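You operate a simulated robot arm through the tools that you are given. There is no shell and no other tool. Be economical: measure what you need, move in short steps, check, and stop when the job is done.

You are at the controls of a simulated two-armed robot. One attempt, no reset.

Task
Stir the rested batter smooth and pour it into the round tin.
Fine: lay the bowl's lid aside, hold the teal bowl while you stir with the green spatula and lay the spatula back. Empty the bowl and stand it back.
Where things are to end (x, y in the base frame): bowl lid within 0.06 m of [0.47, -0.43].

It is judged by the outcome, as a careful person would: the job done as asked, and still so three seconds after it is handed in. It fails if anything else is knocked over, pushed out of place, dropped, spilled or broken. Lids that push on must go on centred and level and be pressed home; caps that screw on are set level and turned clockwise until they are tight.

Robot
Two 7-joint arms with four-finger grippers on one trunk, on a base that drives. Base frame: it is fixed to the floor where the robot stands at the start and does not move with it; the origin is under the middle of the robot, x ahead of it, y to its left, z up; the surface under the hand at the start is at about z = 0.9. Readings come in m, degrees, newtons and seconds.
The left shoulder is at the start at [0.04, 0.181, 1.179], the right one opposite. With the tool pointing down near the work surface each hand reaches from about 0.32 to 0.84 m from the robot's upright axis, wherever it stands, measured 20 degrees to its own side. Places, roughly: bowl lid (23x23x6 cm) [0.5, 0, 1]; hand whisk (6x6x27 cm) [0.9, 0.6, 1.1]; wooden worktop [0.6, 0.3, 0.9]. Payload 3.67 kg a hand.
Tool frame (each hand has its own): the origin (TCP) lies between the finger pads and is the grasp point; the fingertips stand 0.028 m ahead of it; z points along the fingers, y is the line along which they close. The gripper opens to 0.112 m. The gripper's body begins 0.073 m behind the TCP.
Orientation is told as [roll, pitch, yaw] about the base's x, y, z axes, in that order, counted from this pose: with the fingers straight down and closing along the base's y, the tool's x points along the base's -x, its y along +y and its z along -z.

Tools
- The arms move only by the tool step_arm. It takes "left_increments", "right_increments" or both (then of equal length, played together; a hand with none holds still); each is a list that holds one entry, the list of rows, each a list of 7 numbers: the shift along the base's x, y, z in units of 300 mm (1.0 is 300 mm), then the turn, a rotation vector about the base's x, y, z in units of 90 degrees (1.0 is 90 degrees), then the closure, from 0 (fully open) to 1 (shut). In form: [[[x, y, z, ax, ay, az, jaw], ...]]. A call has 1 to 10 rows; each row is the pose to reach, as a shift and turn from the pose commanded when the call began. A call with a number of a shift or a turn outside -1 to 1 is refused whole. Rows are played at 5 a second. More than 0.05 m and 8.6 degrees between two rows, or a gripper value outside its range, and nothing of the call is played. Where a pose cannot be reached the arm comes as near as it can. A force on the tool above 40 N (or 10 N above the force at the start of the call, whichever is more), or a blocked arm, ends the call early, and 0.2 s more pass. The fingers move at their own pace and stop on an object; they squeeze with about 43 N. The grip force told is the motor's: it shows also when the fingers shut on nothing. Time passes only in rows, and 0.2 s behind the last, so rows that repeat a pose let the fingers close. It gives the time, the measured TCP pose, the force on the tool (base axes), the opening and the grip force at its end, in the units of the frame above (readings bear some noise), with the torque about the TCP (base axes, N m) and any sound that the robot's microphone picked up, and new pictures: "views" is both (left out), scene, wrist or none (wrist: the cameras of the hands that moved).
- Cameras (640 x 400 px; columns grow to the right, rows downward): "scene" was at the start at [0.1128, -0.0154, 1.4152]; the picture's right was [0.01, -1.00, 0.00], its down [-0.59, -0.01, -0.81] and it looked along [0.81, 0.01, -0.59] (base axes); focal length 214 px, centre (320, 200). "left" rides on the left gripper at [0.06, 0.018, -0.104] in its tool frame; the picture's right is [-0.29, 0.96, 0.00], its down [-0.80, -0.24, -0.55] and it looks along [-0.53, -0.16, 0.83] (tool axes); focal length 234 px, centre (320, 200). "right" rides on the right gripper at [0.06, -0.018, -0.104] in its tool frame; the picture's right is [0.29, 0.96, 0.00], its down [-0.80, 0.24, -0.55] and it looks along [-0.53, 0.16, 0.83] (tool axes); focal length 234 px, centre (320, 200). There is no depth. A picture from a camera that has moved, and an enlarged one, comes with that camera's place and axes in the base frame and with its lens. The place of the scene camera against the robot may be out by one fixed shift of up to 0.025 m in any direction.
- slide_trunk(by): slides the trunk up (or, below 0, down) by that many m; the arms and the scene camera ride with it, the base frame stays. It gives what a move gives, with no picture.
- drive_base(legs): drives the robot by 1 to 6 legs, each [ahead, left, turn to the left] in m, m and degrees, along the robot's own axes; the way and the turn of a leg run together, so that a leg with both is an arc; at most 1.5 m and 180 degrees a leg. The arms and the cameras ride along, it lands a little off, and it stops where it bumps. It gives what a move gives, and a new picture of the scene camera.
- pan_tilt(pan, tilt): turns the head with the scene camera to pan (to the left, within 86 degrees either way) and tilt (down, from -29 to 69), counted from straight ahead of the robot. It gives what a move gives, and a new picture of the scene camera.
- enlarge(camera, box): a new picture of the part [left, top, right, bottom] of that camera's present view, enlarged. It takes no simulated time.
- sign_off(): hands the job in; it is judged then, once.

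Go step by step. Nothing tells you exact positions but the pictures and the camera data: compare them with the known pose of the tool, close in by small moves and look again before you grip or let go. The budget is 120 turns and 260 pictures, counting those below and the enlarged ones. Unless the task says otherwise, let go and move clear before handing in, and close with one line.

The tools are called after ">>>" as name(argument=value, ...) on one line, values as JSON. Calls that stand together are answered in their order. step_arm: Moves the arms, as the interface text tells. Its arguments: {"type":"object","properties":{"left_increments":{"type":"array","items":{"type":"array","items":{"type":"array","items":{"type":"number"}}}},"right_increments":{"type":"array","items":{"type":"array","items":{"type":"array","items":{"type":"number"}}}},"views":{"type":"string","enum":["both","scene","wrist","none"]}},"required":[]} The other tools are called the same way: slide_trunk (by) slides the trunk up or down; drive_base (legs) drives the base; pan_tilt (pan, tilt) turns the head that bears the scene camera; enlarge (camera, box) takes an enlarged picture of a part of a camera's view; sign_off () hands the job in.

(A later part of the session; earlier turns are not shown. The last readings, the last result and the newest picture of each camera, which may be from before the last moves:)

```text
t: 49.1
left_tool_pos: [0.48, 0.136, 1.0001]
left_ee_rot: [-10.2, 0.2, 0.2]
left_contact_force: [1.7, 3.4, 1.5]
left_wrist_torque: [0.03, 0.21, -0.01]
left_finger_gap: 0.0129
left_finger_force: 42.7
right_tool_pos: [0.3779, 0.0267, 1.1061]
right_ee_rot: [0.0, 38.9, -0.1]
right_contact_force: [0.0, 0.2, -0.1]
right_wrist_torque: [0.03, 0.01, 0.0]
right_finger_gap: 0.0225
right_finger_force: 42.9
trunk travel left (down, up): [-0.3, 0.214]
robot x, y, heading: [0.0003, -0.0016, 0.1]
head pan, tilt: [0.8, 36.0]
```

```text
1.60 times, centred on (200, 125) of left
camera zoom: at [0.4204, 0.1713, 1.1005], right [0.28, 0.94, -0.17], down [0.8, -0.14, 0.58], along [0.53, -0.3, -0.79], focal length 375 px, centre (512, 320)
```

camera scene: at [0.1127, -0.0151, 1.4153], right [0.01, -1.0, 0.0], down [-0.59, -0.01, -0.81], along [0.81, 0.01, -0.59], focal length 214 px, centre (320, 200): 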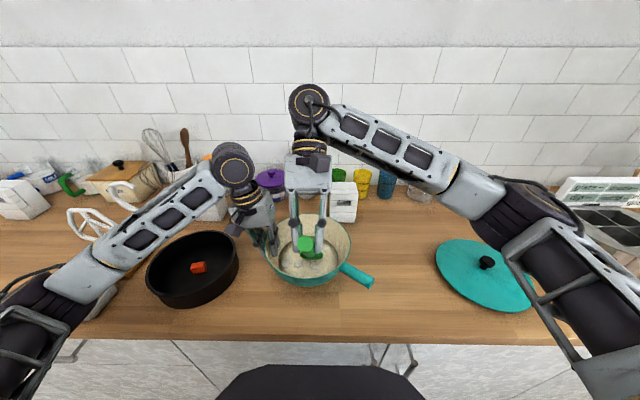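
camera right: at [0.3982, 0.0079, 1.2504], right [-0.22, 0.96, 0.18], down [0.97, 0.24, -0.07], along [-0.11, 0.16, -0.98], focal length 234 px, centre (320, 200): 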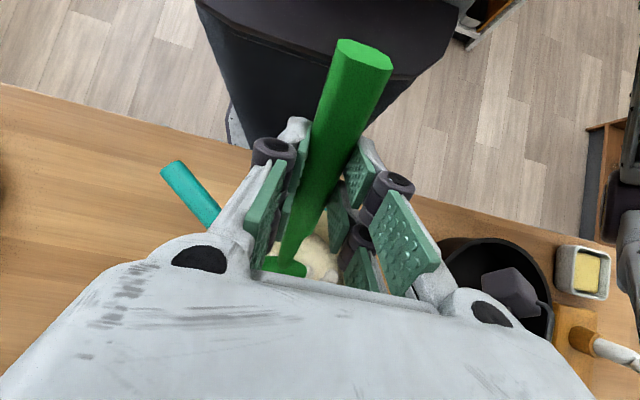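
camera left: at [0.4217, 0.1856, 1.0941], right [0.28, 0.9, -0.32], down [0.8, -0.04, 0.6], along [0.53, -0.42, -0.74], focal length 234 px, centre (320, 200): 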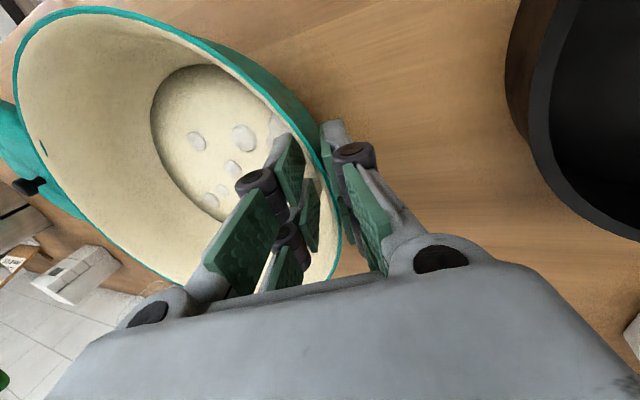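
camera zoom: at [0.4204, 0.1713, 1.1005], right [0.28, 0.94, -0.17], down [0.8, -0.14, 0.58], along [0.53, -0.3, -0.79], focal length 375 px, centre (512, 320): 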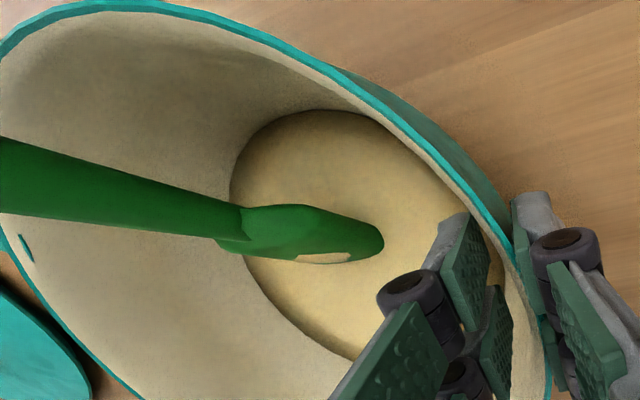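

The lumps are gone and the batter looks smooth. One more loop to be sure, then I'll lift the blade clear and let it drip.

>>> step_arm(right_increments=[[[0.1, 0, 0, 0, 0, 0, 1], [0.05, 0.085, 0, 0, 0, 0, 1], [-0.05, 0.085, 0, 0, 0, 0, 1], [-0.1, 0, 0, 0, 0, 0, 1], [-0.05, -0.085, 0, 0, 0, 0, 1], [0.05, -0.085, 0, 0, 0, 0, 1], [0.08, 0, 0, 0, 0, 0, 1], [0, 0, 0, 0, 0, 0, 1]]], views="none")

>>> step_arm(right_increments=[[[0, 0, 0.08, 0, 0, 0, 1], [0, 0, 0.16, 0, 0, 0, 1], [0, 0, 0.22, 0, 0, 0, 1], [0, 0, 0.22, 0, 0, 0, 1], [0, 0, 0.22, 0, 0, 0, 1], [0, 0, 0.22, 0, 0, 0, 1], [0, 0, 0.34, 0, 0, 0, 1], [0, 0, 0.5, 0, 0, 0, 1]]], views="both")

>>> enlarge(camera="left", box=[0, 0, 400, 250])

```text
t: 50.9
left_tool_pos: [0.4799, 0.1349, 1.0006]
left_ee_rot: [-10.2, 0.4, 0.2]
left_contact_force: [1.4, 3.5, 1.5]
left_wrist_torque: [0.09, 0.19, -0.03]
left_finger_gap: 0.0129
left_finger_force: 42.7
right_tool_pos: [0.3786, 0.0274, 1.1064]
right_ee_rot: [0.0, 39.0, -0.2]
right_contact_force: [0.1, -0.4, -1.4]
right_wrist_torque: [0.04, 0.01, -0.02]
right_finger_gap: 0.0223
right_finger_force: 43.5
trunk travel left (down, up): [-0.3, 0.214]
robot x, y, heading: [-0.0018, -0.0041, -0.0]
head pan, tilt: [0.8, 36.0]
```

```text
t: 52.7
left_tool_pos: [0.4798, 0.1356, 0.9998]
left_ee_rot: [-10.4, 0.3, 0.0]
left_contact_force: [0.6, 3.7, 2.7]
left_wrist_torque: [-0.01, 0.19, 0.03]
left_finger_gap: 0.0125
left_finger_force: 43.0
right_tool_pos: [0.3797, 0.027, 1.2582]
right_ee_rot: [0.0, 38.9, -0.2]
right_contact_force: [-0.3, 0.2, -1.6]
right_wrist_torque: [0.03, 0.0, -0.01]
right_finger_gap: 0.0224
right_finger_force: 43.4
trunk travel left (down, up): [-0.3, 0.214]
robot x, y, heading: [0.0031, 0.003, -0.1]
head pan, tilt: [0.8, 36.0]
camera scene: at [0.1118, -0.0145, 1.4153], right [0.01, -1.0, 0.0], down [-0.59, -0.01, -0.81], along [0.81, 0.01, -0.59], focal length 214 px, centre (320, 200)
camera right: at [0.3996, 0.0096, 1.3756], right [-0.22, 0.96, 0.18], down [0.97, 0.24, -0.07], along [-0.11, 0.16, -0.98], focal length 234 px, centre (320, 200)
```

scene: 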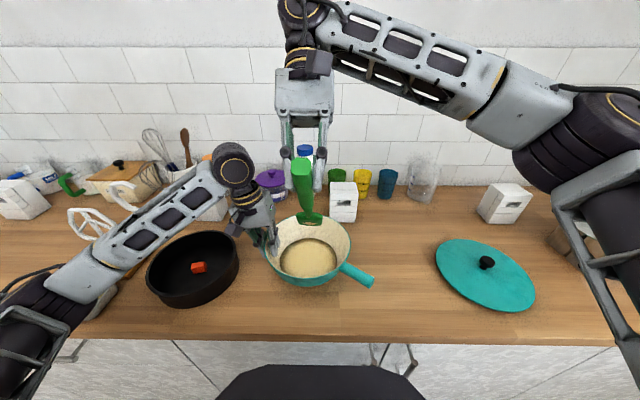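
right: 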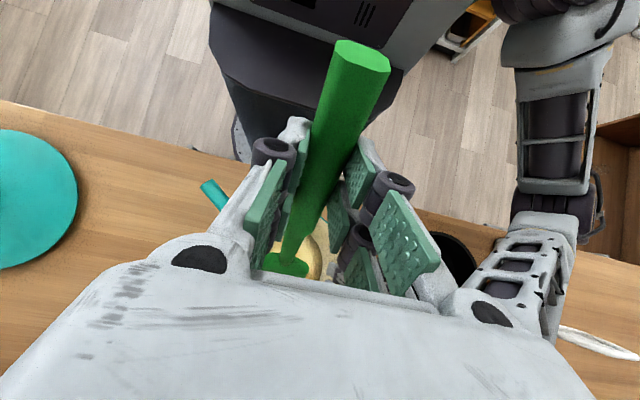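

```text
1.60 times, centred on (200, 125) of left
camera zoom: at [0.42, 0.1715, 1.1001], right [0.29, 0.94, -0.17], down [0.8, -0.13, 0.58], along [0.53, -0.31, -0.79], focal length 375 px, centre (512, 320)
```

zoom: 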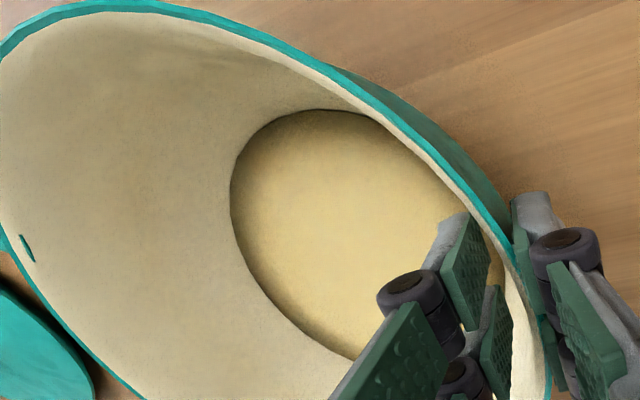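

The batter is smooth. I'll take the spatula back the way it came.

>>> step_arm(right_increments=[[[0, -0.12, 0, 0, 0, 0, 1], [0.01, -0.26, 0, 0, 0, 0, 1], [0.02, -0.4, 0, 0, 0, 0, 1], [0.035, -0.53, 0, 0, 0, 0, 1], [0.045, -0.613, 0, 0, 0, 0, 1]]], views="none")

>>> step_arm(right_increments=[[[0, -0.03, -0.03, 0, -0.09, 0, 1], [0, -0.06, -0.06, 0, -0.18, 0, 1], [0, -0.09, -0.12, 0, -0.27, 0, 1], [0, -0.12, -0.18, 0, -0.36, 0, 1], [0, -0.15, -0.24, 0, -0.45, 0, 1], [0, -0.18, -0.3, 0, -0.54, 0, 1], [0, -0.2, -0.38, 0, -0.6, 0, 1], [0, -0.2, -0.5, 0, -0.6, 0, 1]]], views="none")

```text
t: 53.9
left_tool_pos: [0.4797, 0.1343, 1.0009]
left_ee_rot: [-10.3, 0.3, 0.1]
left_contact_force: [-1.3, 1.8, 0.3]
left_wrist_torque: [0.08, 0.38, -0.18]
left_finger_gap: 0.0128
left_finger_force: 42.4
right_tool_pos: [0.3935, -0.1583, 1.2574]
right_ee_rot: [0.3, 38.8, 0.0]
right_contact_force: [0.7, -0.1, -1.4]
right_wrist_torque: [-0.01, 0.02, 0.01]
right_finger_gap: 0.0223
right_finger_force: 43.0
trunk travel left (down, up): [-0.3, 0.214]
robot x, y, heading: [-0.0017, 0.0026, 0.1]
head pan, tilt: [0.8, 36.0]
```

```text
t: 55.7
left_tool_pos: [0.4798, 0.135, 1.0013]
left_ee_rot: [-10.3, 0.3, 0.1]
left_contact_force: [-1.1, -1.1, 0.0]
left_wrist_torque: [-0.01, 0.24, -0.11]
left_finger_gap: 0.0125
left_finger_force: 42.8
right_tool_pos: [0.3909, -0.2156, 1.1066]
right_ee_rot: [0.1, -15.1, -0.2]
right_contact_force: [0.1, -0.5, -0.3]
right_wrist_torque: [0.02, 0.04, -0.02]
right_finger_gap: 0.0222
right_finger_force: 42.8
trunk travel left (down, up): [-0.3, 0.214]
robot x, y, heading: [-0.0001, -0.0043, 0.1]
head pan, tilt: [0.8, 36.0]
```

I'll lower it to just above the counter and check.

>>> step_arm(right_increments=[[[0.003, -0.003, -0.12, 0, 0, 0, 1], [0.005, -0.005, -0.26, 0, 0, 0, 1], [0.005, -0.005, -0.38, 0, 0, 0, 1], [0.005, -0.005, -0.48, 0, 0, 0, 1], [0.005, -0.005, -0.54, 0, 0, 0, 1], [0.005, -0.005, -0.56, 0, 0, 0, 1]]], views="scene")

>>> enlarge(camera="scene", box=[300, 190, 500, 350])

```text
t: 57.1
left_tool_pos: [0.4794, 0.1353, 1.0008]
left_ee_rot: [-10.2, 0.4, 0.0]
left_contact_force: [1.2, -0.3, -2.8]
left_wrist_torque: [0.16, 0.03, 0.12]
left_finger_gap: 0.0125
left_finger_force: 42.6
right_tool_pos: [0.3956, -0.2175, 0.9405]
right_ee_rot: [0.2, -15.3, 0.0]
right_contact_force: [-1.7, 0.4, 7.9]
right_wrist_torque: [-0.19, -1.45, 0.01]
right_finger_gap: 0.0221
right_finger_force: 43.2
trunk travel left (down, up): [-0.3, 0.214]
robot x, y, heading: [0.0014, -0.0007, -0.3]
head pan, tilt: [0.8, 36.0]
camera scene: at [0.1121, -0.0149, 1.4154], right [0.01, -1.0, 0.0], down [-0.59, -0.01, -0.81], along [0.81, 0.01, -0.59], focal length 214 px, centre (320, 200)
```

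scene: 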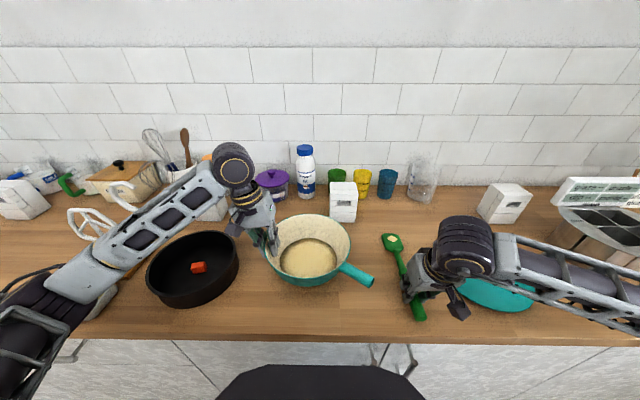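

```text
2.50 times, centred on (400, 270) of scene
camera zoom: at [0.1121, -0.0149, 1.4154], right [0.01, -1.0, 0.0], down [-0.59, -0.01, -0.81], along [0.81, 0.01, -0.59], focal length 536 px, centre (120, 25)
```

zoom: 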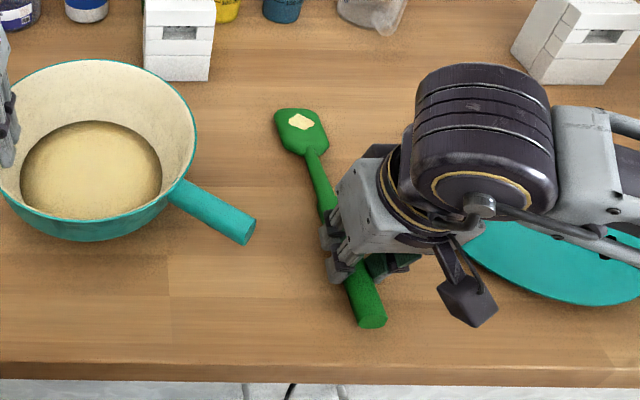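

The blade has touched down and the handle end is a few millimetres up. I'll lower the last bit, release and rise.

>>> step_arm(right_increments=[[[0, 0, -0.008, 0, -0.01, 0, 1], [0, 0, -0.016, 0, -0.02, 0, 1], [0, 0, -0.018, 0, -0.02, 0, 1], [0, 0, -0.018, 0, -0.02, 0, 0.7], [0, 0, -0.018, 0, -0.02, 0, 0.4], [0, 0, 0.03, 0, 0, 0, 0.4], [0, 0, 0.15, 0, 0, 0, 0.4], [0, 0, 0.3, 0, 0, 0, 0.4], [-0.05, -0.1, 0.45, 0, 0, 0, 0.4]]], views="scene")

>>> enlarge(camera="scene", box=[240, 180, 440, 340])

```text
refused: row 9 steps farther than a row can; nothing moved
```

```text
2.50 times, centred on (340, 260) of scene
camera zoom: at [0.1121, -0.0149, 1.4154], right [0.01, -1.0, 0.0], down [-0.59, -0.01, -0.81], along [0.81, 0.01, -0.59], focal length 536 px, centre (270, 50)
```

zoom: 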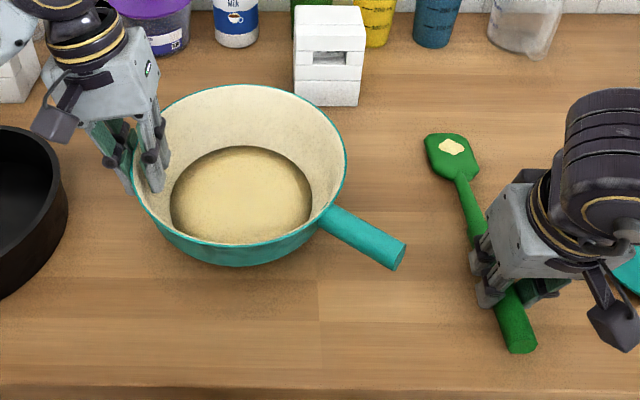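

>>> step_arm(right_increments=[[[0, 0, -0.008, 0, -0.01, 0, 1], [0, 0, -0.016, 0, -0.02, 0, 1], [0, 0, -0.018, 0, -0.02, 0, 1], [0, 0, -0.018, 0, -0.02, 0, 0.7], [0, 0, -0.018, 0, -0.02, 0, 0.4], [0, 0, 0.03, 0, 0, 0, 0.4], [0, 0, 0.15, 0, 0, 0, 0.4], [0, 0, 0.3, 0, 0, 0, 0.4], [0, 0, 0.45, 0, 0, 0, 0.4]]], views="scene")

>>> enlarge(camera="scene", box=[240, 180, 440, 340])

```text
t: 59.1
left_tool_pos: [0.4806, 0.136, 1.001]
left_ee_rot: [-10.6, 0.3, 0.1]
left_contact_force: [-2.7, 3.0, 1.0]
left_wrist_torque: [-0.15, 0.45, -0.35]
left_finger_gap: 0.0126
left_finger_force: 43.2
right_tool_pos: [0.3943, -0.2194, 1.0748]
right_ee_rot: [0.1, -15.1, -0.1]
right_contact_force: [-1.0, -0.4, -0.3]
right_wrist_torque: [0.02, 0.03, -0.01]
right_finger_gap: 0.0671
right_finger_force: 0.0
right hand out of reach, approached as far as the arm can: row 3, 4, 5
trunk travel left (down, up): [-0.3, 0.214]
robot x, y, heading: [0.0021, 0.0011, 0.1]
head pan, tilt: [0.8, 36.0]
camera scene: at [0.1128, -0.0145, 1.4152], right [0.01, -1.0, 0.0], down [-0.59, -0.01, -0.81], along [0.81, 0.01, -0.59], focal length 214 px, centre (320, 200)
```

scene: 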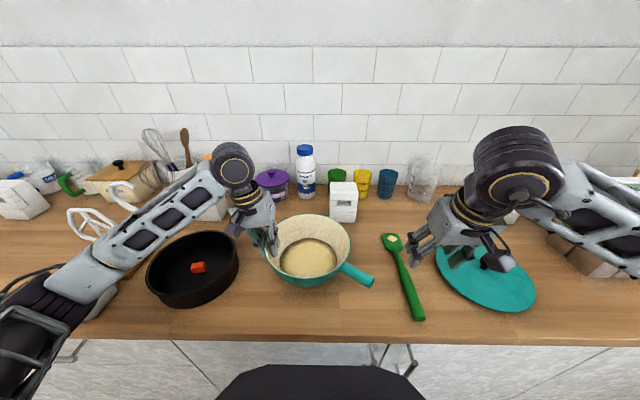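

```text
2.50 times, centred on (340, 260) of scene
camera zoom: at [0.1128, -0.0145, 1.4152], right [0.01, -1.0, 0.0], down [-0.59, -0.01, -0.81], along [0.81, 0.01, -0.59], focal length 536 px, centre (270, 50)
```

zoom: 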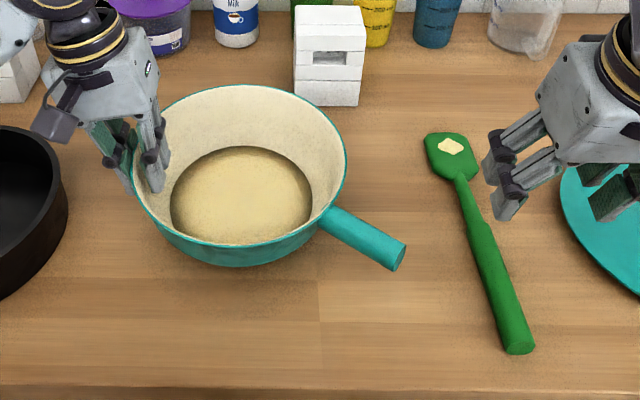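

The spatula is back in place. For a secure pour I'll hold the bowl by both sides: the left hand keeps the +y rim, and the right hand moves above the -y rim leaned 10° the other way.

>>> step_arm(right_increments=[[[0.05, 0.05, 0.1, 0.02, 0.04, 0.003, 0.3], [0.1, 0.15, 0.15, 0.04, 0.08, 0.006, 0.3], [0.17, 0.26, 0.15, 0.06, 0.12, 0.01, 0.3], [0.24, 0.38, 0.15, 0.09, 0.15, 0.0145, 0.3], [0.293, 0.495, 0.15, 0.111, 0.167, 0.0145, 0.3], [0.293, 0.495, 0.15, 0.111, 0.167, 0.0145, 0.3]]], views="both")

>>> enlarge(camera="left", box=[0, 0, 400, 250])

```text
t: 60.5
left_tool_pos: [0.4803, 0.1351, 1.0001]
left_ee_rot: [-10.2, 0.2, 0.1]
left_contact_force: [-2.0, 0.5, -1.5]
left_wrist_torque: [0.09, 0.29, -0.28]
left_finger_gap: 0.0128
left_finger_force: 43.0
right_tool_pos: [0.4807, -0.0699, 1.1202]
right_ee_rot: [10.2, -0.1, -0.2]
right_contact_force: [0.2, 0.8, -0.6]
right_wrist_torque: [0.01, -0.04, 0.03]
right_finger_gap: 0.0785
right_finger_force: 0.1
trunk travel left (down, up): [-0.3, 0.214]
robot x, y, heading: [-0.0001, 0.0016, -0.1]
head pan, tilt: [0.8, 36.0]
camera scene: at [0.1123, -0.0156, 1.4153], right [0.01, -1.0, 0.0], down [-0.59, -0.01, -0.81], along [0.81, 0.01, -0.59], focal length 214 px, centre (320, 200)
camera right: at [0.4217, -0.1068, 1.2184], right [-0.29, 0.94, 0.17], down [0.8, 0.14, 0.59], along [0.53, 0.3, -0.79], focal length 234 px, centre (320, 200)
```

scene: 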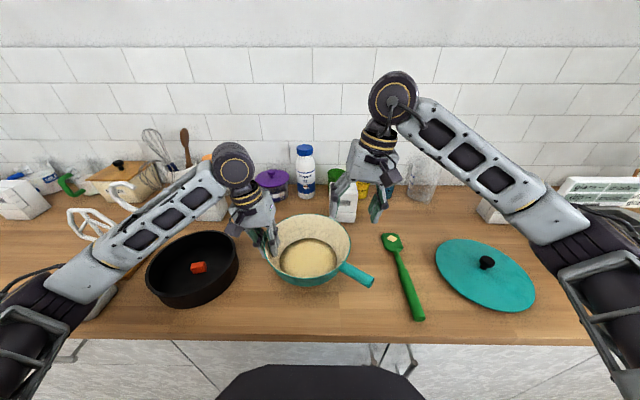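
right: 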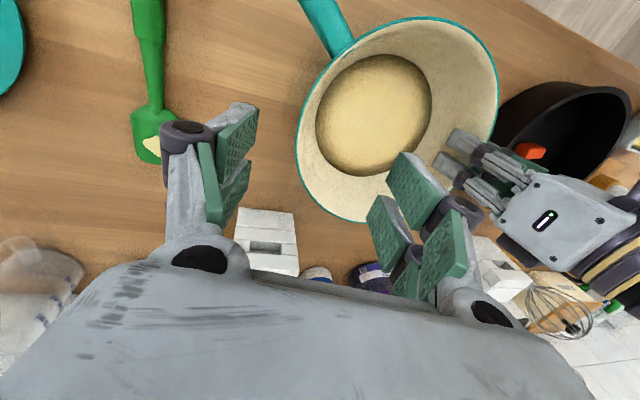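

```text
1.60 times, centred on (200, 125) of left
camera zoom: at [0.4204, 0.1709, 1.1002], right [0.28, 0.94, -0.17], down [0.8, -0.14, 0.58], along [0.53, -0.3, -0.79], focal length 375 px, centre (512, 320)
```

zoom: 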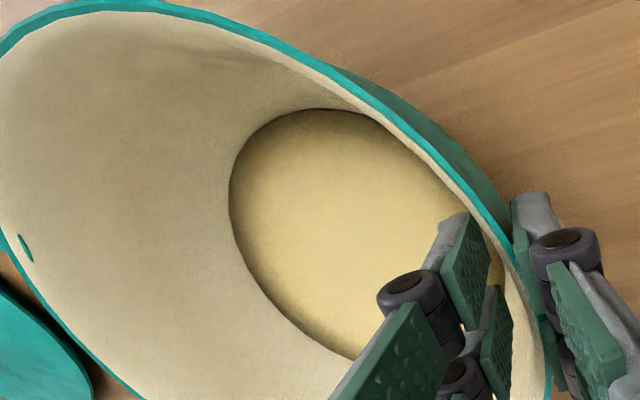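

The rim is at y ≈ -0.07 under the right hand. I'll descend straddling it and close.

>>> step_arm(right_increments=[[[0, 0.003, -0.12, 0, 0, 0, 0.3], [0, 0.003, -0.25, 0, 0, 0, 0.3], [0, 0.003, -0.34, 0, 0, 0, 0.3], [0, 0.003, -0.395, 0, 0, 0, 0.3], [0, 0.003, -0.395, 0, 0, 0, 0.5], [0, 0.003, -0.395, 0, 0, 0, 0.7], [0, 0.003, -0.395, 0, 0, 0, 0.85], [0, 0.003, -0.395, 0, 0, 0, 1], [0, 0.003, -0.395, 0, 0, 0, 1]]], views="both")

>>> enlarge(camera="scene", box=[240, 180, 440, 340])

```text
t: 62.5
left_tool_pos: [0.4789, 0.1311, 1.0004]
left_ee_rot: [-10.9, 0.3, 0.0]
left_contact_force: [-4.8, -2.8, -2.3]
left_wrist_torque: [0.17, -0.56, 1.0]
left_finger_gap: 0.0125
left_finger_force: 42.9
right_tool_pos: [0.4821, -0.0648, 1.002]
right_ee_rot: [10.8, 0.0, 0.0]
right_contact_force: [2.2, 4.7, 0.2]
right_wrist_torque: [0.12, 0.67, -1.72]
right_finger_gap: 0.0135
right_finger_force: 43.1
trunk travel left (down, up): [-0.3, 0.214]
robot x, y, heading: [0.0009, 0.0075, -0.2]
head pan, tilt: [0.8, 36.0]
stopped in row 9 (right hand): the force on the tool passed its limit at 42 N (the readings are from after the stop); the commanded pose is now the measured one
camera scene: at [0.113, -0.0149, 1.4152], right [0.01, -1.0, 0.0], down [-0.59, -0.01, -0.81], along [0.81, 0.01, -0.59], focal length 214 px, centre (320, 200)
camera right: at [0.4224, -0.1016, 1.1007], right [-0.29, 0.94, 0.18], down [0.8, 0.13, 0.59], along [0.53, 0.31, -0.79], focal length 234 px, centre (320, 200)
```

scene: 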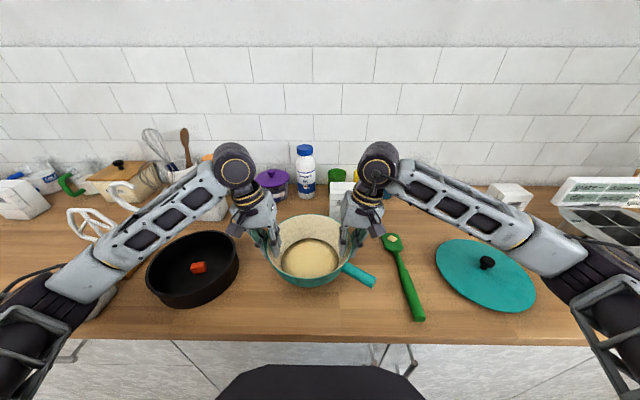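
right: 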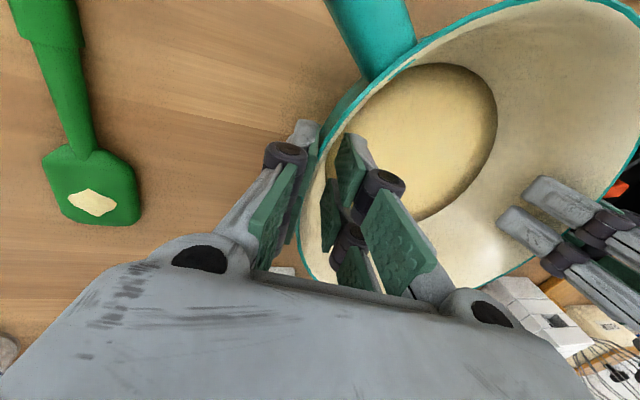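

```text
2.50 times, centred on (340, 260) of scene
camera zoom: at [0.113, -0.0149, 1.4152], right [0.01, -1.0, 0.0], down [-0.59, -0.01, -0.81], along [0.81, 0.01, -0.59], focal length 536 px, centre (270, 50)
```

zoom: 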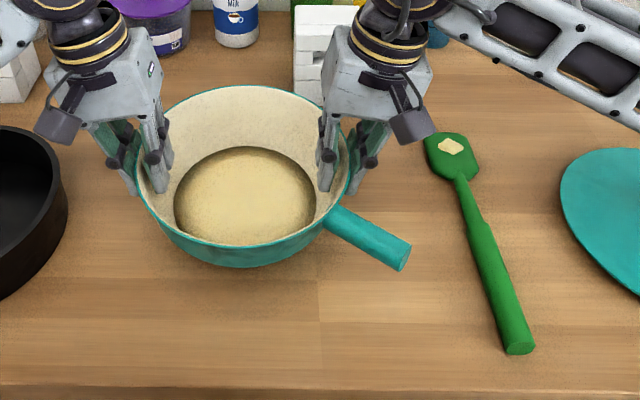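

Both hands hold the bowl firmly. I'll lift it straight up together.

>>> step_arm(right_increments=[[[0, 0, 0.03, 0, 0, 0, 1], [0, 0, 0.09, 0, 0, 0, 1], [0, 0, 0.17, 0, 0, 0, 1], [0, 0, 0.26, 0, 0, 0, 1], [0, 0, 0.35, 0, 0, 0, 1], [0, 0, 0.43, 0, 0, 0, 1], [0, 0, 0.47, 0, 0, 0, 1]]], left_increments=[[[0, 0, 0.03, 0, 0, 0, 1], [0, 0, 0.09, 0, 0, 0, 1], [0, 0, 0.17, 0, 0, 0, 1], [0, 0, 0.26, 0, 0, 0, 1], [0, 0, 0.35, 0, 0, 0, 1], [0, 0, 0.43, 0, 0, 0, 1], [0, 0, 0.47, 0, 0, 0, 1]]], views="both")

```text
t: 64.0
left_tool_pos: [0.4788, 0.1317, 1.1434]
left_ee_rot: [-10.9, 0.3, -0.4]
left_contact_force: [-8.8, -14.7, -2.9]
left_wrist_torque: [-0.61, 0.83, 0.5]
left_finger_gap: 0.0126
left_finger_force: 43.0
right_tool_pos: [0.4807, -0.064, 1.1455]
right_ee_rot: [10.7, -0.1, 0.0]
right_contact_force: [8.0, 15.2, -3.8]
right_wrist_torque: [0.51, -0.92, -2.21]
right_finger_gap: 0.0138
right_finger_force: 43.3
trunk travel left (down, up): [-0.3, 0.214]
robot x, y, heading: [0.0027, 0.0046, 0.1]
head pan, tilt: [0.8, 36.0]
camera scene: at [0.1133, -0.015, 1.4152], right [0.01, -1.0, 0.0], down [-0.59, -0.01, -0.81], along [0.81, 0.01, -0.59], focal length 214 px, centre (320, 200)
camera right: at [0.4223, -0.1016, 1.2435], right [-0.29, 0.94, 0.18], down [0.8, 0.13, 0.59], along [0.53, 0.31, -0.79], focal length 234 px, centre (320, 200)
camera left: at [0.4199, 0.1691, 1.2427], right [0.29, 0.94, -0.18], down [0.8, -0.13, 0.59], along [0.52, -0.32, -0.79], focal length 234 px, centre (320, 200)
```

scene: 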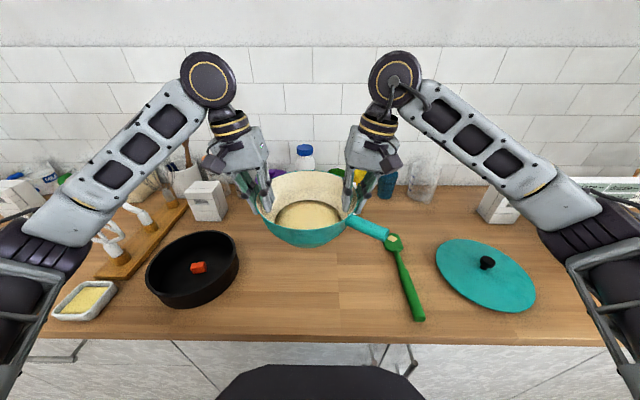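
right: 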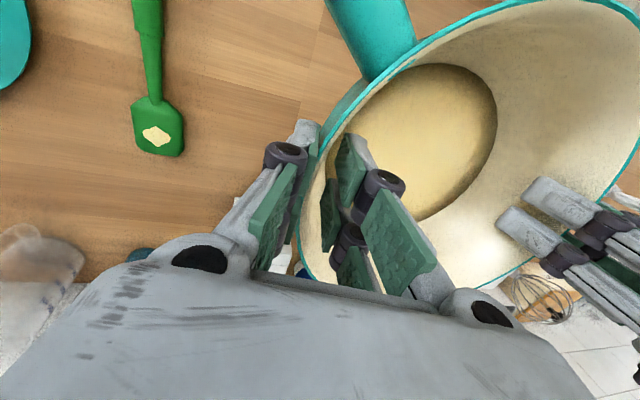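
left: 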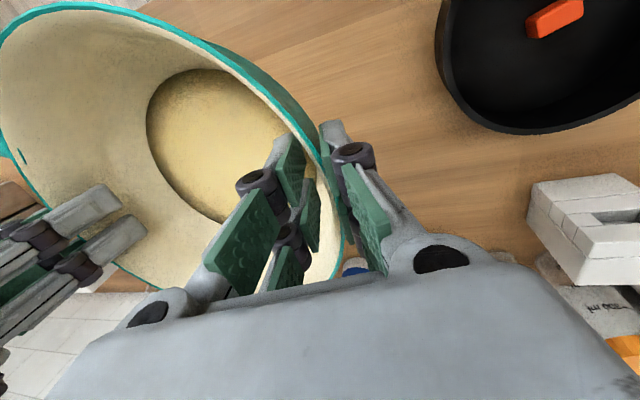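

The bowl is lifted level with some internal strain between the hands. I'll relieve that by moving each hand 2 mm inward before driving.

>>> step_arm(right_increments=[[[0, 0.004, 0, 0, 0, 0, 1], [0.003, 0.006, 0, 0, 0, 0, 1]]], left_increments=[[[0, -0.004, 0, 0, 0, 0, 1], [-0.003, -0.006, 0, 0, 0, 0, 1]]], views="none")

```text
t: 64.7
left_tool_pos: [0.4806, 0.1322, 1.1427]
left_ee_rot: [-10.8, 0.3, 0.0]
left_contact_force: [-5.8, 5.6, -6.4]
left_wrist_torque: [0.13, -0.19, 0.58]
left_finger_gap: 0.0121
left_finger_force: 43.3
right_tool_pos: [0.4835, -0.0655, 1.144]
right_ee_rot: [10.6, 0.1, 0.0]
right_contact_force: [5.4, -5.0, -1.0]
right_wrist_torque: [0.41, 0.14, -1.65]
right_finger_gap: 0.0137
right_finger_force: 42.8
trunk travel left (down, up): [-0.3, 0.214]
robot x, y, heading: [-0.006, 0.0001, -0.2]
head pan, tilt: [0.8, 36.0]
```

The strain is low now. I'll drive 0.30 m to the left so the bowl comes over the tin.

>>> drive_base(legs=[[0, 0.15, 0], [0, 0.15, 0]])

```text
t: 67.0
left_tool_pos: [0.4775, 0.4281, 1.1422]
left_ee_rot: [-10.5, 0.3, -0.1]
left_contact_force: [-9.7, 32.8, -6.2]
left_wrist_torque: [0.68, 0.49, 0.07]
left_finger_gap: 0.0125
left_finger_force: 43.0
right_tool_pos: [0.4828, 0.2321, 1.1431]
right_ee_rot: [10.6, -0.1, 0.1]
right_contact_force: [9.4, -33.3, -1.2]
right_wrist_torque: [-0.2, -0.57, -1.79]
right_finger_gap: 0.0131
right_finger_force: 42.8
trunk travel left (down, up): [-0.3, 0.214]
robot x, y, heading: [-0.0, 0.2937, 0.1]
head pan, tilt: [0.8, 36.0]
camera scene: at [0.1131, 0.2811, 1.4152], right [0.01, -1.0, 0.0], down [-0.59, -0.01, -0.81], along [0.81, 0.01, -0.59], focal length 214 px, centre (320, 200)
```

scene: 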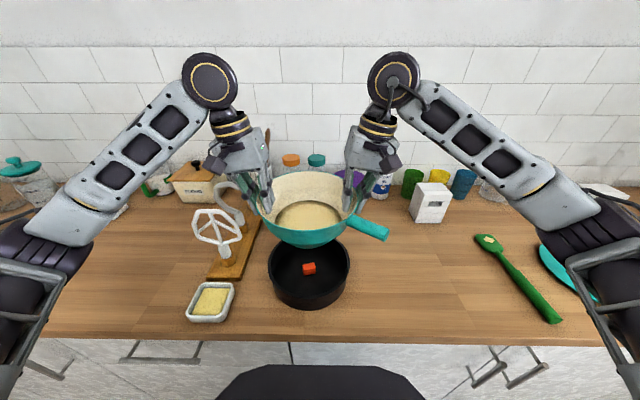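

The bowl is over the tin. I'll relieve the side squeeze, then start tilting both hands together about the line through the grips, lip toward me and staying over the tin.

>>> step_arm(right_increments=[[[0, -0.004, 0, 0, 0, 0, 1], [0, -0.008, 0, 0, 0, 0, 1]]], left_increments=[[[0, 0.004, 0, 0, 0, 0, 1], [0, 0.008, 0, 0, 0, 0, 1]]], views="none")

>>> step_arm(right_increments=[[[0.03, 0, 0, 0, -0.05, 0, 1], [0.06, 0, 0, 0, -0.11, 0, 1], [0.09, 0, 0, 0, -0.17, 0, 1], [0.12, 0, 0, 0, -0.23, 0, 1], [0.15, 0, 0, 0, -0.29, 0, 1], [0.17, 0, 0, 0, -0.34, 0, 1]]], left_increments=[[[0.03, 0, -0.001, 0, -0.05, 0, 1], [0.06, 0, -0.002, 0, -0.11, 0, 1], [0.09, 0, -0.003, 0, -0.17, 0, 1], [0.121, 0, -0.004, 0, -0.23, 0, 1], [0.151, 0, -0.005, 0, -0.29, 0, 1], [0.172, 0, -0.006, 0, -0.34, 0, 1]]], views="scene")

```text
t: 67.6
left_tool_pos: [0.4781, 0.4285, 1.1432]
left_ee_rot: [-10.8, 0.5, -0.3]
left_contact_force: [-4.1, -25.6, -3.2]
left_wrist_torque: [-0.67, 0.38, 1.15]
left_finger_gap: 0.0128
left_finger_force: 43.2
right_tool_pos: [0.4823, 0.2323, 1.1446]
right_ee_rot: [10.9, 0.0, 0.2]
right_contact_force: [4.7, 26.6, -3.4]
right_wrist_torque: [0.74, -0.4, -2.14]
right_finger_gap: 0.013
right_finger_force: 42.9
trunk travel left (down, up): [-0.3, 0.214]
robot x, y, heading: [0.0014, 0.296, 0.4]
head pan, tilt: [0.8, 36.0]
```

```text
t: 69.0
left_tool_pos: [0.5283, 0.4281, 1.1405]
left_ee_rot: [-10.6, -30.3, -0.5]
left_contact_force: [-5.4, -38.1, -7.0]
left_wrist_torque: [-0.94, -0.07, -0.03]
left_finger_gap: 0.0119
left_finger_force: 43.3
right_tool_pos: [0.5344, 0.2329, 1.1447]
right_ee_rot: [10.7, -30.7, 0.2]
right_contact_force: [4.9, 37.9, -0.9]
right_wrist_torque: [1.7, 0.2, -1.17]
right_finger_gap: 0.0121
right_finger_force: 42.5
trunk travel left (down, up): [-0.3, 0.214]
robot x, y, heading: [-0.0016, 0.2993, 0.2]
head pan, tilt: [0.8, 36.0]
camera scene: at [0.1129, 0.282, 1.4152], right [0.01, -1.0, 0.0], down [-0.59, -0.01, -0.81], along [0.81, 0.01, -0.59], focal length 214 px, centre (320, 200)
```

scene: 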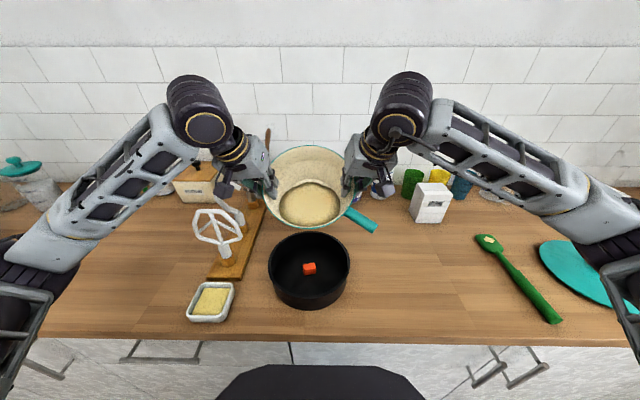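

Tilting works and the bowl follows rigidly. I'll relieve the side pull and go on to about 60°, keeping the lip over the tin and a little lower.

>>> step_arm(right_increments=[[[0, 0.005, 0, 0, 0, 0, 1], [-0.01, 0.005, -0.02, 0, -0.05, 0, 1], [-0.03, 0.005, -0.04, 0, -0.11, 0, 1], [-0.045, 0.005, -0.06, 0, -0.17, 0, 1], [-0.06, 0.005, -0.08, 0, -0.23, 0, 1], [-0.08, 0.005, -0.09, 0, -0.28, 0, 1], [-0.09, 0.005, -0.1, 0, -0.33, 0, 1]]], left_increments=[[[0, -0.005, 0, 0, 0, 0, 1], [-0.01, -0.005, -0.02, 0, -0.05, 0, 1], [-0.03, -0.005, -0.041, 0, -0.11, 0, 1], [-0.044, -0.005, -0.062, 0, -0.17, 0, 1], [-0.058, -0.005, -0.083, 0, -0.23, 0, 1], [-0.077, -0.005, -0.094, 0, -0.28, 0, 1], [-0.086, -0.005, -0.105, 0, -0.33, 0, 1]]], views="scene")

>>> enlarge(camera="scene", box=[220, 140, 420, 320])

```text
t: 70.6
left_tool_pos: [0.5104, 0.4264, 1.1084]
left_ee_rot: [-9.9, -59.4, -0.7]
left_contact_force: [-14.7, -17.4, -11.7]
left_wrist_torque: [0.18, 0.53, -1.99]
left_finger_gap: 0.012
left_finger_force: 43.0
left hand out of reach, approached as far as the arm can: row 7
right_tool_pos: [0.5096, 0.23, 1.1165]
right_ee_rot: [10.6, -60.5, -0.2]
right_contact_force: [14.9, 17.6, 6.9]
right_wrist_torque: [1.8, -0.38, -0.83]
right_finger_gap: 0.0121
right_finger_force: 43.1
trunk travel left (down, up): [-0.3, 0.214]
robot x, y, heading: [-0.0011, 0.2975, 0.1]
head pan, tilt: [0.8, 36.0]
camera scene: at [0.1133, 0.2817, 1.4152], right [0.01, -1.0, 0.0], down [-0.59, -0.01, -0.81], along [0.81, 0.01, -0.59], focal length 214 px, centre (320, 200)
```

scene: 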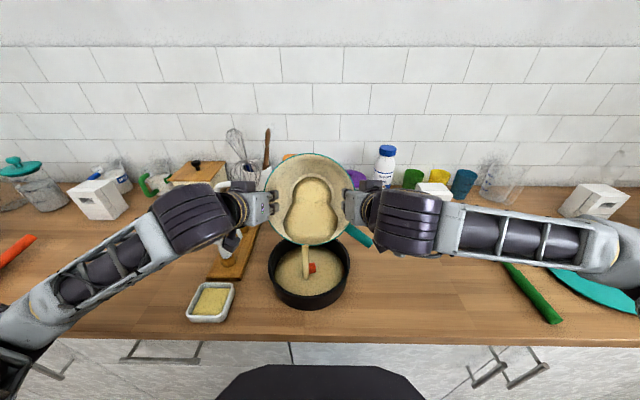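

```text
2.22 times, centred on (320, 230) of scene
camera zoom: at [0.1133, 0.2817, 1.4152], right [0.01, -1.0, 0.0], down [-0.59, -0.01, -0.81], along [0.81, 0.01, -0.59], focal length 477 px, centre (320, 133)
```

zoom: 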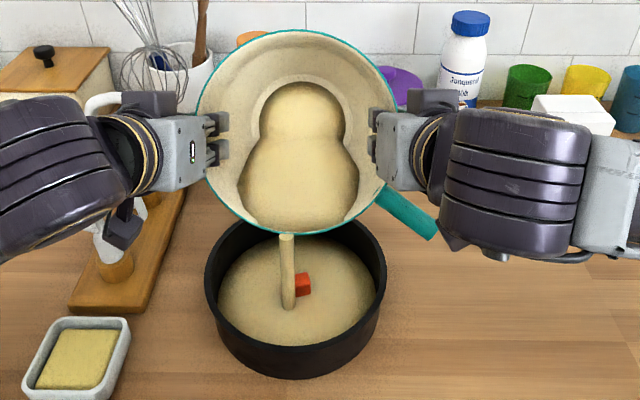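

Batter is streaming into the tin cleanly. I'll hold here while it runs out.

>>> step_arm(right_increments=[[[0, 0.001, 0, 0, 0, 0, 1], [0, 0.002, 0, 0, 0, 0, 1], [0, 0.002, 0, 0, 0, 0, 1], [0, 0.002, 0, 0, 0, 0, 1], [0, 0.002, 0, 0, 0, 0, 1], [0, 0.002, 0, 0, 0, 0, 1], [0, 0.002, 0, 0, 0, 0, 1], [0, 0.002, 0, 0, 0, 0, 1]]], left_increments=[[[0, -0.001, 0, 0, 0, 0, 1], [0, -0.002, 0, 0, 0, 0, 1], [0, -0.002, 0, 0, 0, 0, 1], [0, -0.002, 0, 0, 0, 0, 1], [0, -0.002, 0, 0, 0, 0, 1], [0, -0.002, 0, 0, 0, 0, 1], [0, -0.002, 0, 0, 0, 0, 1], [0, -0.002, 0, 0, 0, 0, 1]]], views="scene")

>>> enlarge(camera="scene", box=[220, 140, 420, 320])

```text
t: 72.4
left_tool_pos: [0.5117, 0.428, 1.1101]
left_ee_rot: [-10.1, -59.9, -0.1]
left_contact_force: [-16.3, 22.2, -16.0]
left_wrist_torque: [1.3, 1.12, -1.8]
left_finger_gap: 0.0126
left_finger_force: 42.7
right_tool_pos: [0.5076, 0.2326, 1.1141]
right_ee_rot: [10.3, -60.4, 0.1]
right_contact_force: [16.4, -21.5, 11.0]
right_wrist_torque: [1.34, -1.13, -1.57]
right_finger_gap: 0.0128
right_finger_force: 42.5
trunk travel left (down, up): [-0.3, 0.214]
robot x, y, heading: [0.0017, 0.301, 0.1]
head pan, tilt: [0.8, 36.0]
camera scene: at [0.1128, 0.282, 1.4152], right [0.01, -1.0, 0.0], down [-0.59, -0.01, -0.81], along [0.81, 0.01, -0.59], focal length 214 px, centre (320, 200)
```

scene: 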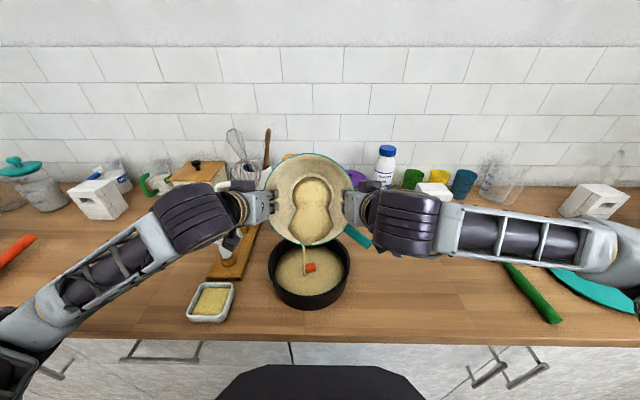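

```text
2.22 times, centred on (320, 230) of scene
camera zoom: at [0.1128, 0.282, 1.4152], right [0.01, -1.0, 0.0], down [-0.59, -0.01, -0.81], along [0.81, 0.01, -0.59], focal length 477 px, centre (320, 133)
```

zoom: 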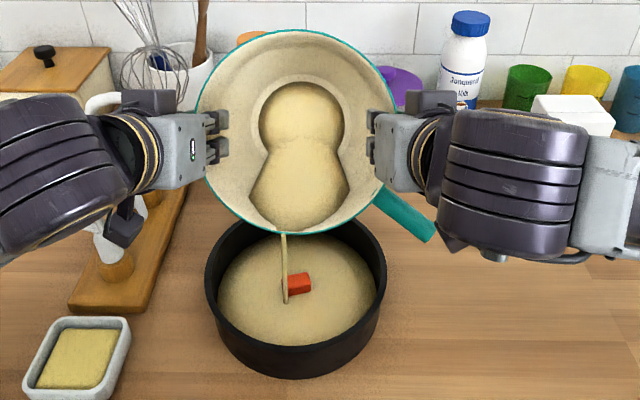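

The stream is thinning. To get more wrist range I'll step the hands forward 5 cm, back the base 10 cm, and keep the lip inside the tin throughout.

>>> step_arm(right_increments=[[[0.003, -0.002, 0.002, 0, 0, 0, 1], [0.06, -0.002, 0.002, 0, 0, 0, 1], [0.11, -0.002, 0.002, 0, 0, 0, 1], [0.153, -0.002, 0.002, 0, 0, 0, 1]]], left_increments=[[[-0.003, 0.002, -0.002, 0, 0, 0, 1], [0.054, 0.002, -0.002, 0, 0, 0, 1], [0.104, 0.002, -0.002, 0, 0, 0, 1], [0.147, 0.002, -0.002, 0, 0, 0, 1]]], views="none")

>>> drive_base(legs=[[-0.1, 0, 0]])

```text
t: 73.4
left_tool_pos: [0.5569, 0.4278, 1.1096]
left_ee_rot: [-10.2, -59.9, -0.3]
left_contact_force: [-14.4, 18.1, -12.8]
left_wrist_torque: [0.84, -0.11, -1.79]
left_finger_gap: 0.0127
left_finger_force: 43.2
right_tool_pos: [0.5532, 0.2325, 1.1153]
right_ee_rot: [10.4, -60.2, 0.2]
right_contact_force: [14.3, -18.3, 8.0]
right_wrist_torque: [1.17, 0.21, -1.15]
right_finger_gap: 0.0129
right_finger_force: 43.2
trunk travel left (down, up): [-0.3, 0.214]
robot x, y, heading: [-0.0028, 0.2998, 0.1]
head pan, tilt: [0.8, 36.0]
```

```text
t: 74.6
left_tool_pos: [0.4562, 0.4274, 1.11]
left_ee_rot: [-10.4, -59.9, -0.3]
left_contact_force: [-14.7, 19.0, -11.2]
left_wrist_torque: [0.77, -0.7, -1.66]
left_finger_gap: 0.0126
left_finger_force: 43.0
right_tool_pos: [0.4535, 0.2317, 1.1159]
right_ee_rot: [10.3, -60.3, 0.1]
right_contact_force: [13.1, -18.3, 7.4]
right_wrist_torque: [1.09, 0.71, -1.07]
right_finger_gap: 0.0128
right_finger_force: 43.3
trunk travel left (down, up): [-0.3, 0.214]
robot x, y, heading: [-0.0986, 0.2997, 0.0]
head pan, tilt: [0.8, 36.0]
camera scene: at [0.0139, 0.2817, 1.4152], right [0.01, -1.0, 0.0], down [-0.59, -0.01, -0.81], along [0.81, 0.01, -0.59], focal length 214 px, centre (320, 200)
```

scene: 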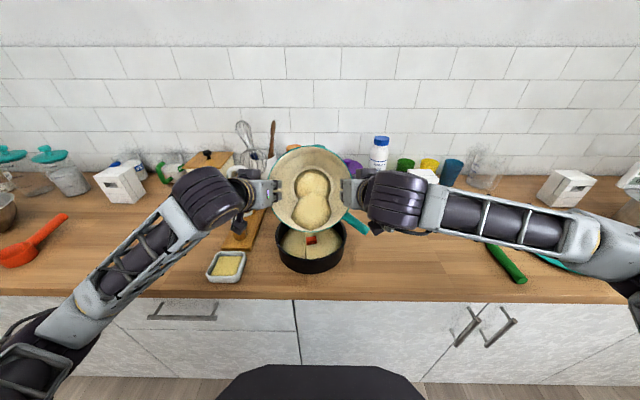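

The lip is still over the tin. I'll rotate in place to 90°.

>>> step_arm(right_increments=[[[0, -0.002, 0, 0, -0.05, 0, 1], [0, -0.002, 0.005, 0, -0.11, 0, 1], [0, -0.002, 0.01, 0, -0.17, 0, 1], [0, -0.002, 0.015, 0, -0.23, 0, 1], [0, -0.002, 0.02, 0, -0.28, 0, 1], [0, -0.002, 0.02, 0, -0.33, 0, 1]]], left_increments=[[[0, 0.002, 0, 0, -0.05, 0, 1], [0, 0.002, 0.005, 0, -0.11, 0, 1], [0, 0.002, 0.01, 0, -0.17, 0, 1], [0, 0.002, 0.015, 0, -0.23, 0, 1], [0, 0.002, 0.02, 0, -0.28, 0, 1], [0, 0.002, 0.02, 0, -0.33, 0, 1]]], views="scene")

>>> enlarge(camera="scene", box=[220, 120, 420, 290])

```text
t: 75.4
left_tool_pos: [0.4584, 0.4372, 1.1073]
left_ee_rot: [-6.9, -74.2, -2.3]
left_contact_force: [-9.3, 2.5, -8.4]
left_wrist_torque: [1.37, 0.2, -1.8]
left_finger_gap: 0.0141
left_finger_force: 42.7
right_tool_pos: [0.4532, 0.2421, 1.105]
right_ee_rot: [29.6, -70.3, -19.0]
right_contact_force: [10.3, -2.1, 4.4]
right_wrist_torque: [-0.13, -0.05, -0.14]
right_finger_gap: 0.0096
right_finger_force: 43.7
trunk travel left (down, up): [-0.3, 0.214]
robot x, y, heading: [-0.0981, 0.3004, -0.0]
head pan, tilt: [0.8, 36.0]
stopped in row 4 (left hand): the force on the tool passed its limit at 75 N (the readings are from after the stop); the commanded pose is now the measured one
camera scene: at [0.0152, 0.2835, 1.4152], right [0.02, -1.0, 0.0], down [-0.59, -0.01, -0.81], along [0.81, 0.01, -0.59], focal length 214 px, centre (320, 200)
```

scene: 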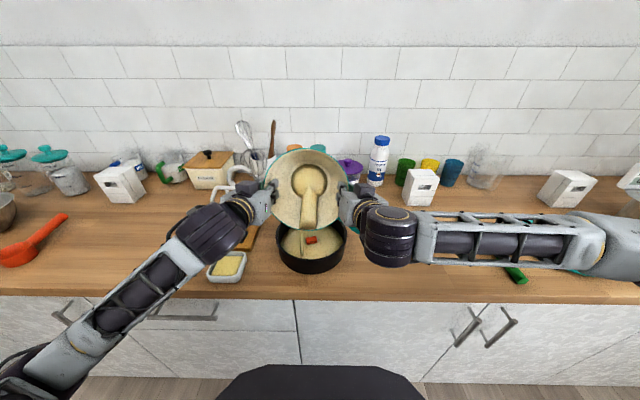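

```text
2.35 times, centred on (320, 205) of scene
camera zoom: at [0.0152, 0.2835, 1.4152], right [0.02, -1.0, 0.0], down [-0.59, -0.01, -0.81], along [0.81, 0.01, -0.59], focal length 505 px, centre (320, 188)
```

zoom: 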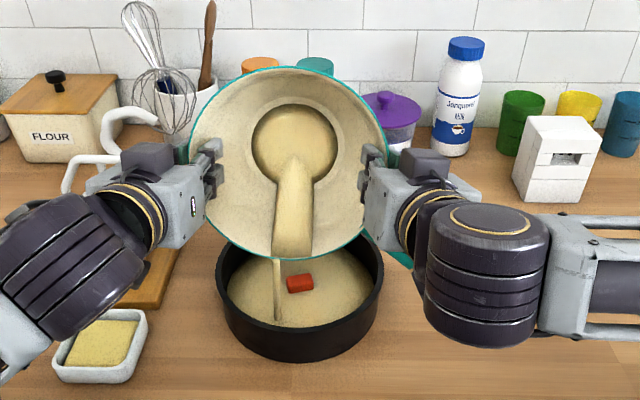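

The call stopped on internal strain because the right wrist twisted slightly, but the grip is intact and batter is pouring into the tin. I'll hold and let it run.

>>> step_arm(right_increments=[[[0, 0, 0, 0, 0, 0, 1], [0, 0, 0, 0, 0, 0, 1], [0, 0, 0, 0, 0, 0, 1], [0, 0, 0, 0, 0, 0, 1], [0, 0, 0, 0, 0, 0, 1], [0, 0, 0, 0, 0, 0, 1], [0, 0, 0, 0, 0, 0, 1], [0, 0, 0, 0, 0, 0, 1]]], left_increments=[[[0, 0, 0, 0, 0, 0, 1], [0, 0, 0, 0, 0, 0, 1], [0, 0, 0, 0, 0, 0, 1], [0, 0, 0, 0, 0, 0, 1], [0, 0, 0, 0, 0, 0, 1], [0, 0, 0, 0, 0, 0, 1], [0, 0, 0, 0, 0, 0, 1], [0, 0, 0, 0, 0, 0, 1]]], views="wrist")

>>> enlarge(camera="scene", box=[220, 120, 420, 290])

```text
t: 77.2
left_tool_pos: [0.4608, 0.4375, 1.1092]
left_ee_rot: [-7.0, -74.5, -1.9]
left_contact_force: [-13.0, 10.1, -19.3]
left_wrist_torque: [1.86, 1.29, -1.62]
left_finger_gap: 0.015
left_finger_force: 43.1
right_tool_pos: [0.4522, 0.2418, 1.1037]
right_ee_rot: [29.9, -70.1, -19.1]
right_contact_force: [14.3, -9.4, 16.4]
right_wrist_torque: [1.67, -1.25, -1.18]
right_finger_gap: 0.0098
right_finger_force: 42.6
trunk travel left (down, up): [-0.3, 0.214]
robot x, y, heading: [-0.0957, 0.2944, -0.2]
head pan, tilt: [0.8, 36.0]
camera right: at [0.3388, 0.2092, 1.0745], right [-0.24, 0.96, -0.11], down [-0.3, 0.03, 0.95], along [0.92, 0.27, 0.28], focal length 234 px, centre (320, 200)
camera left: at [0.348, 0.471, 1.0782], right [0.22, 0.94, 0.25], down [-0.35, -0.16, 0.92], along [0.91, -0.29, 0.3], focal length 234 px, centre (320, 200)
```

right: 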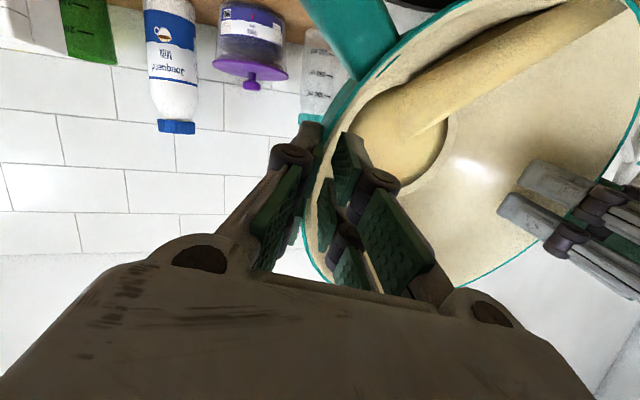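
left: 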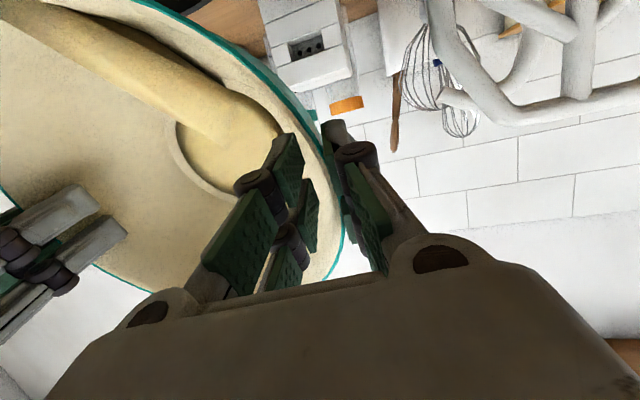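

```text
2.35 times, centred on (320, 205) of scene
camera zoom: at [0.0146, 0.2818, 1.4152], right [0.01, -1.0, 0.0], down [-0.59, -0.01, -0.81], along [0.81, 0.01, -0.59], focal length 505 px, centre (320, 188)
```

zoom: 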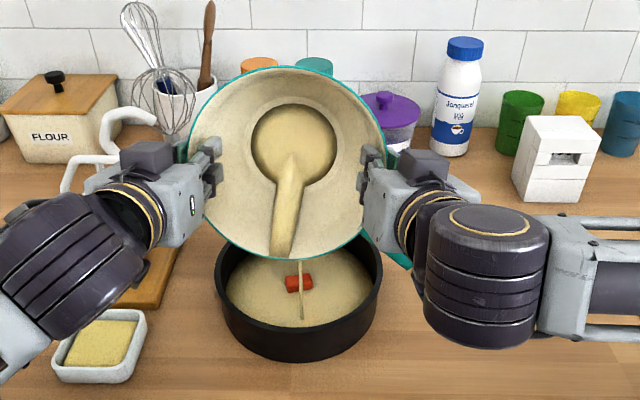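

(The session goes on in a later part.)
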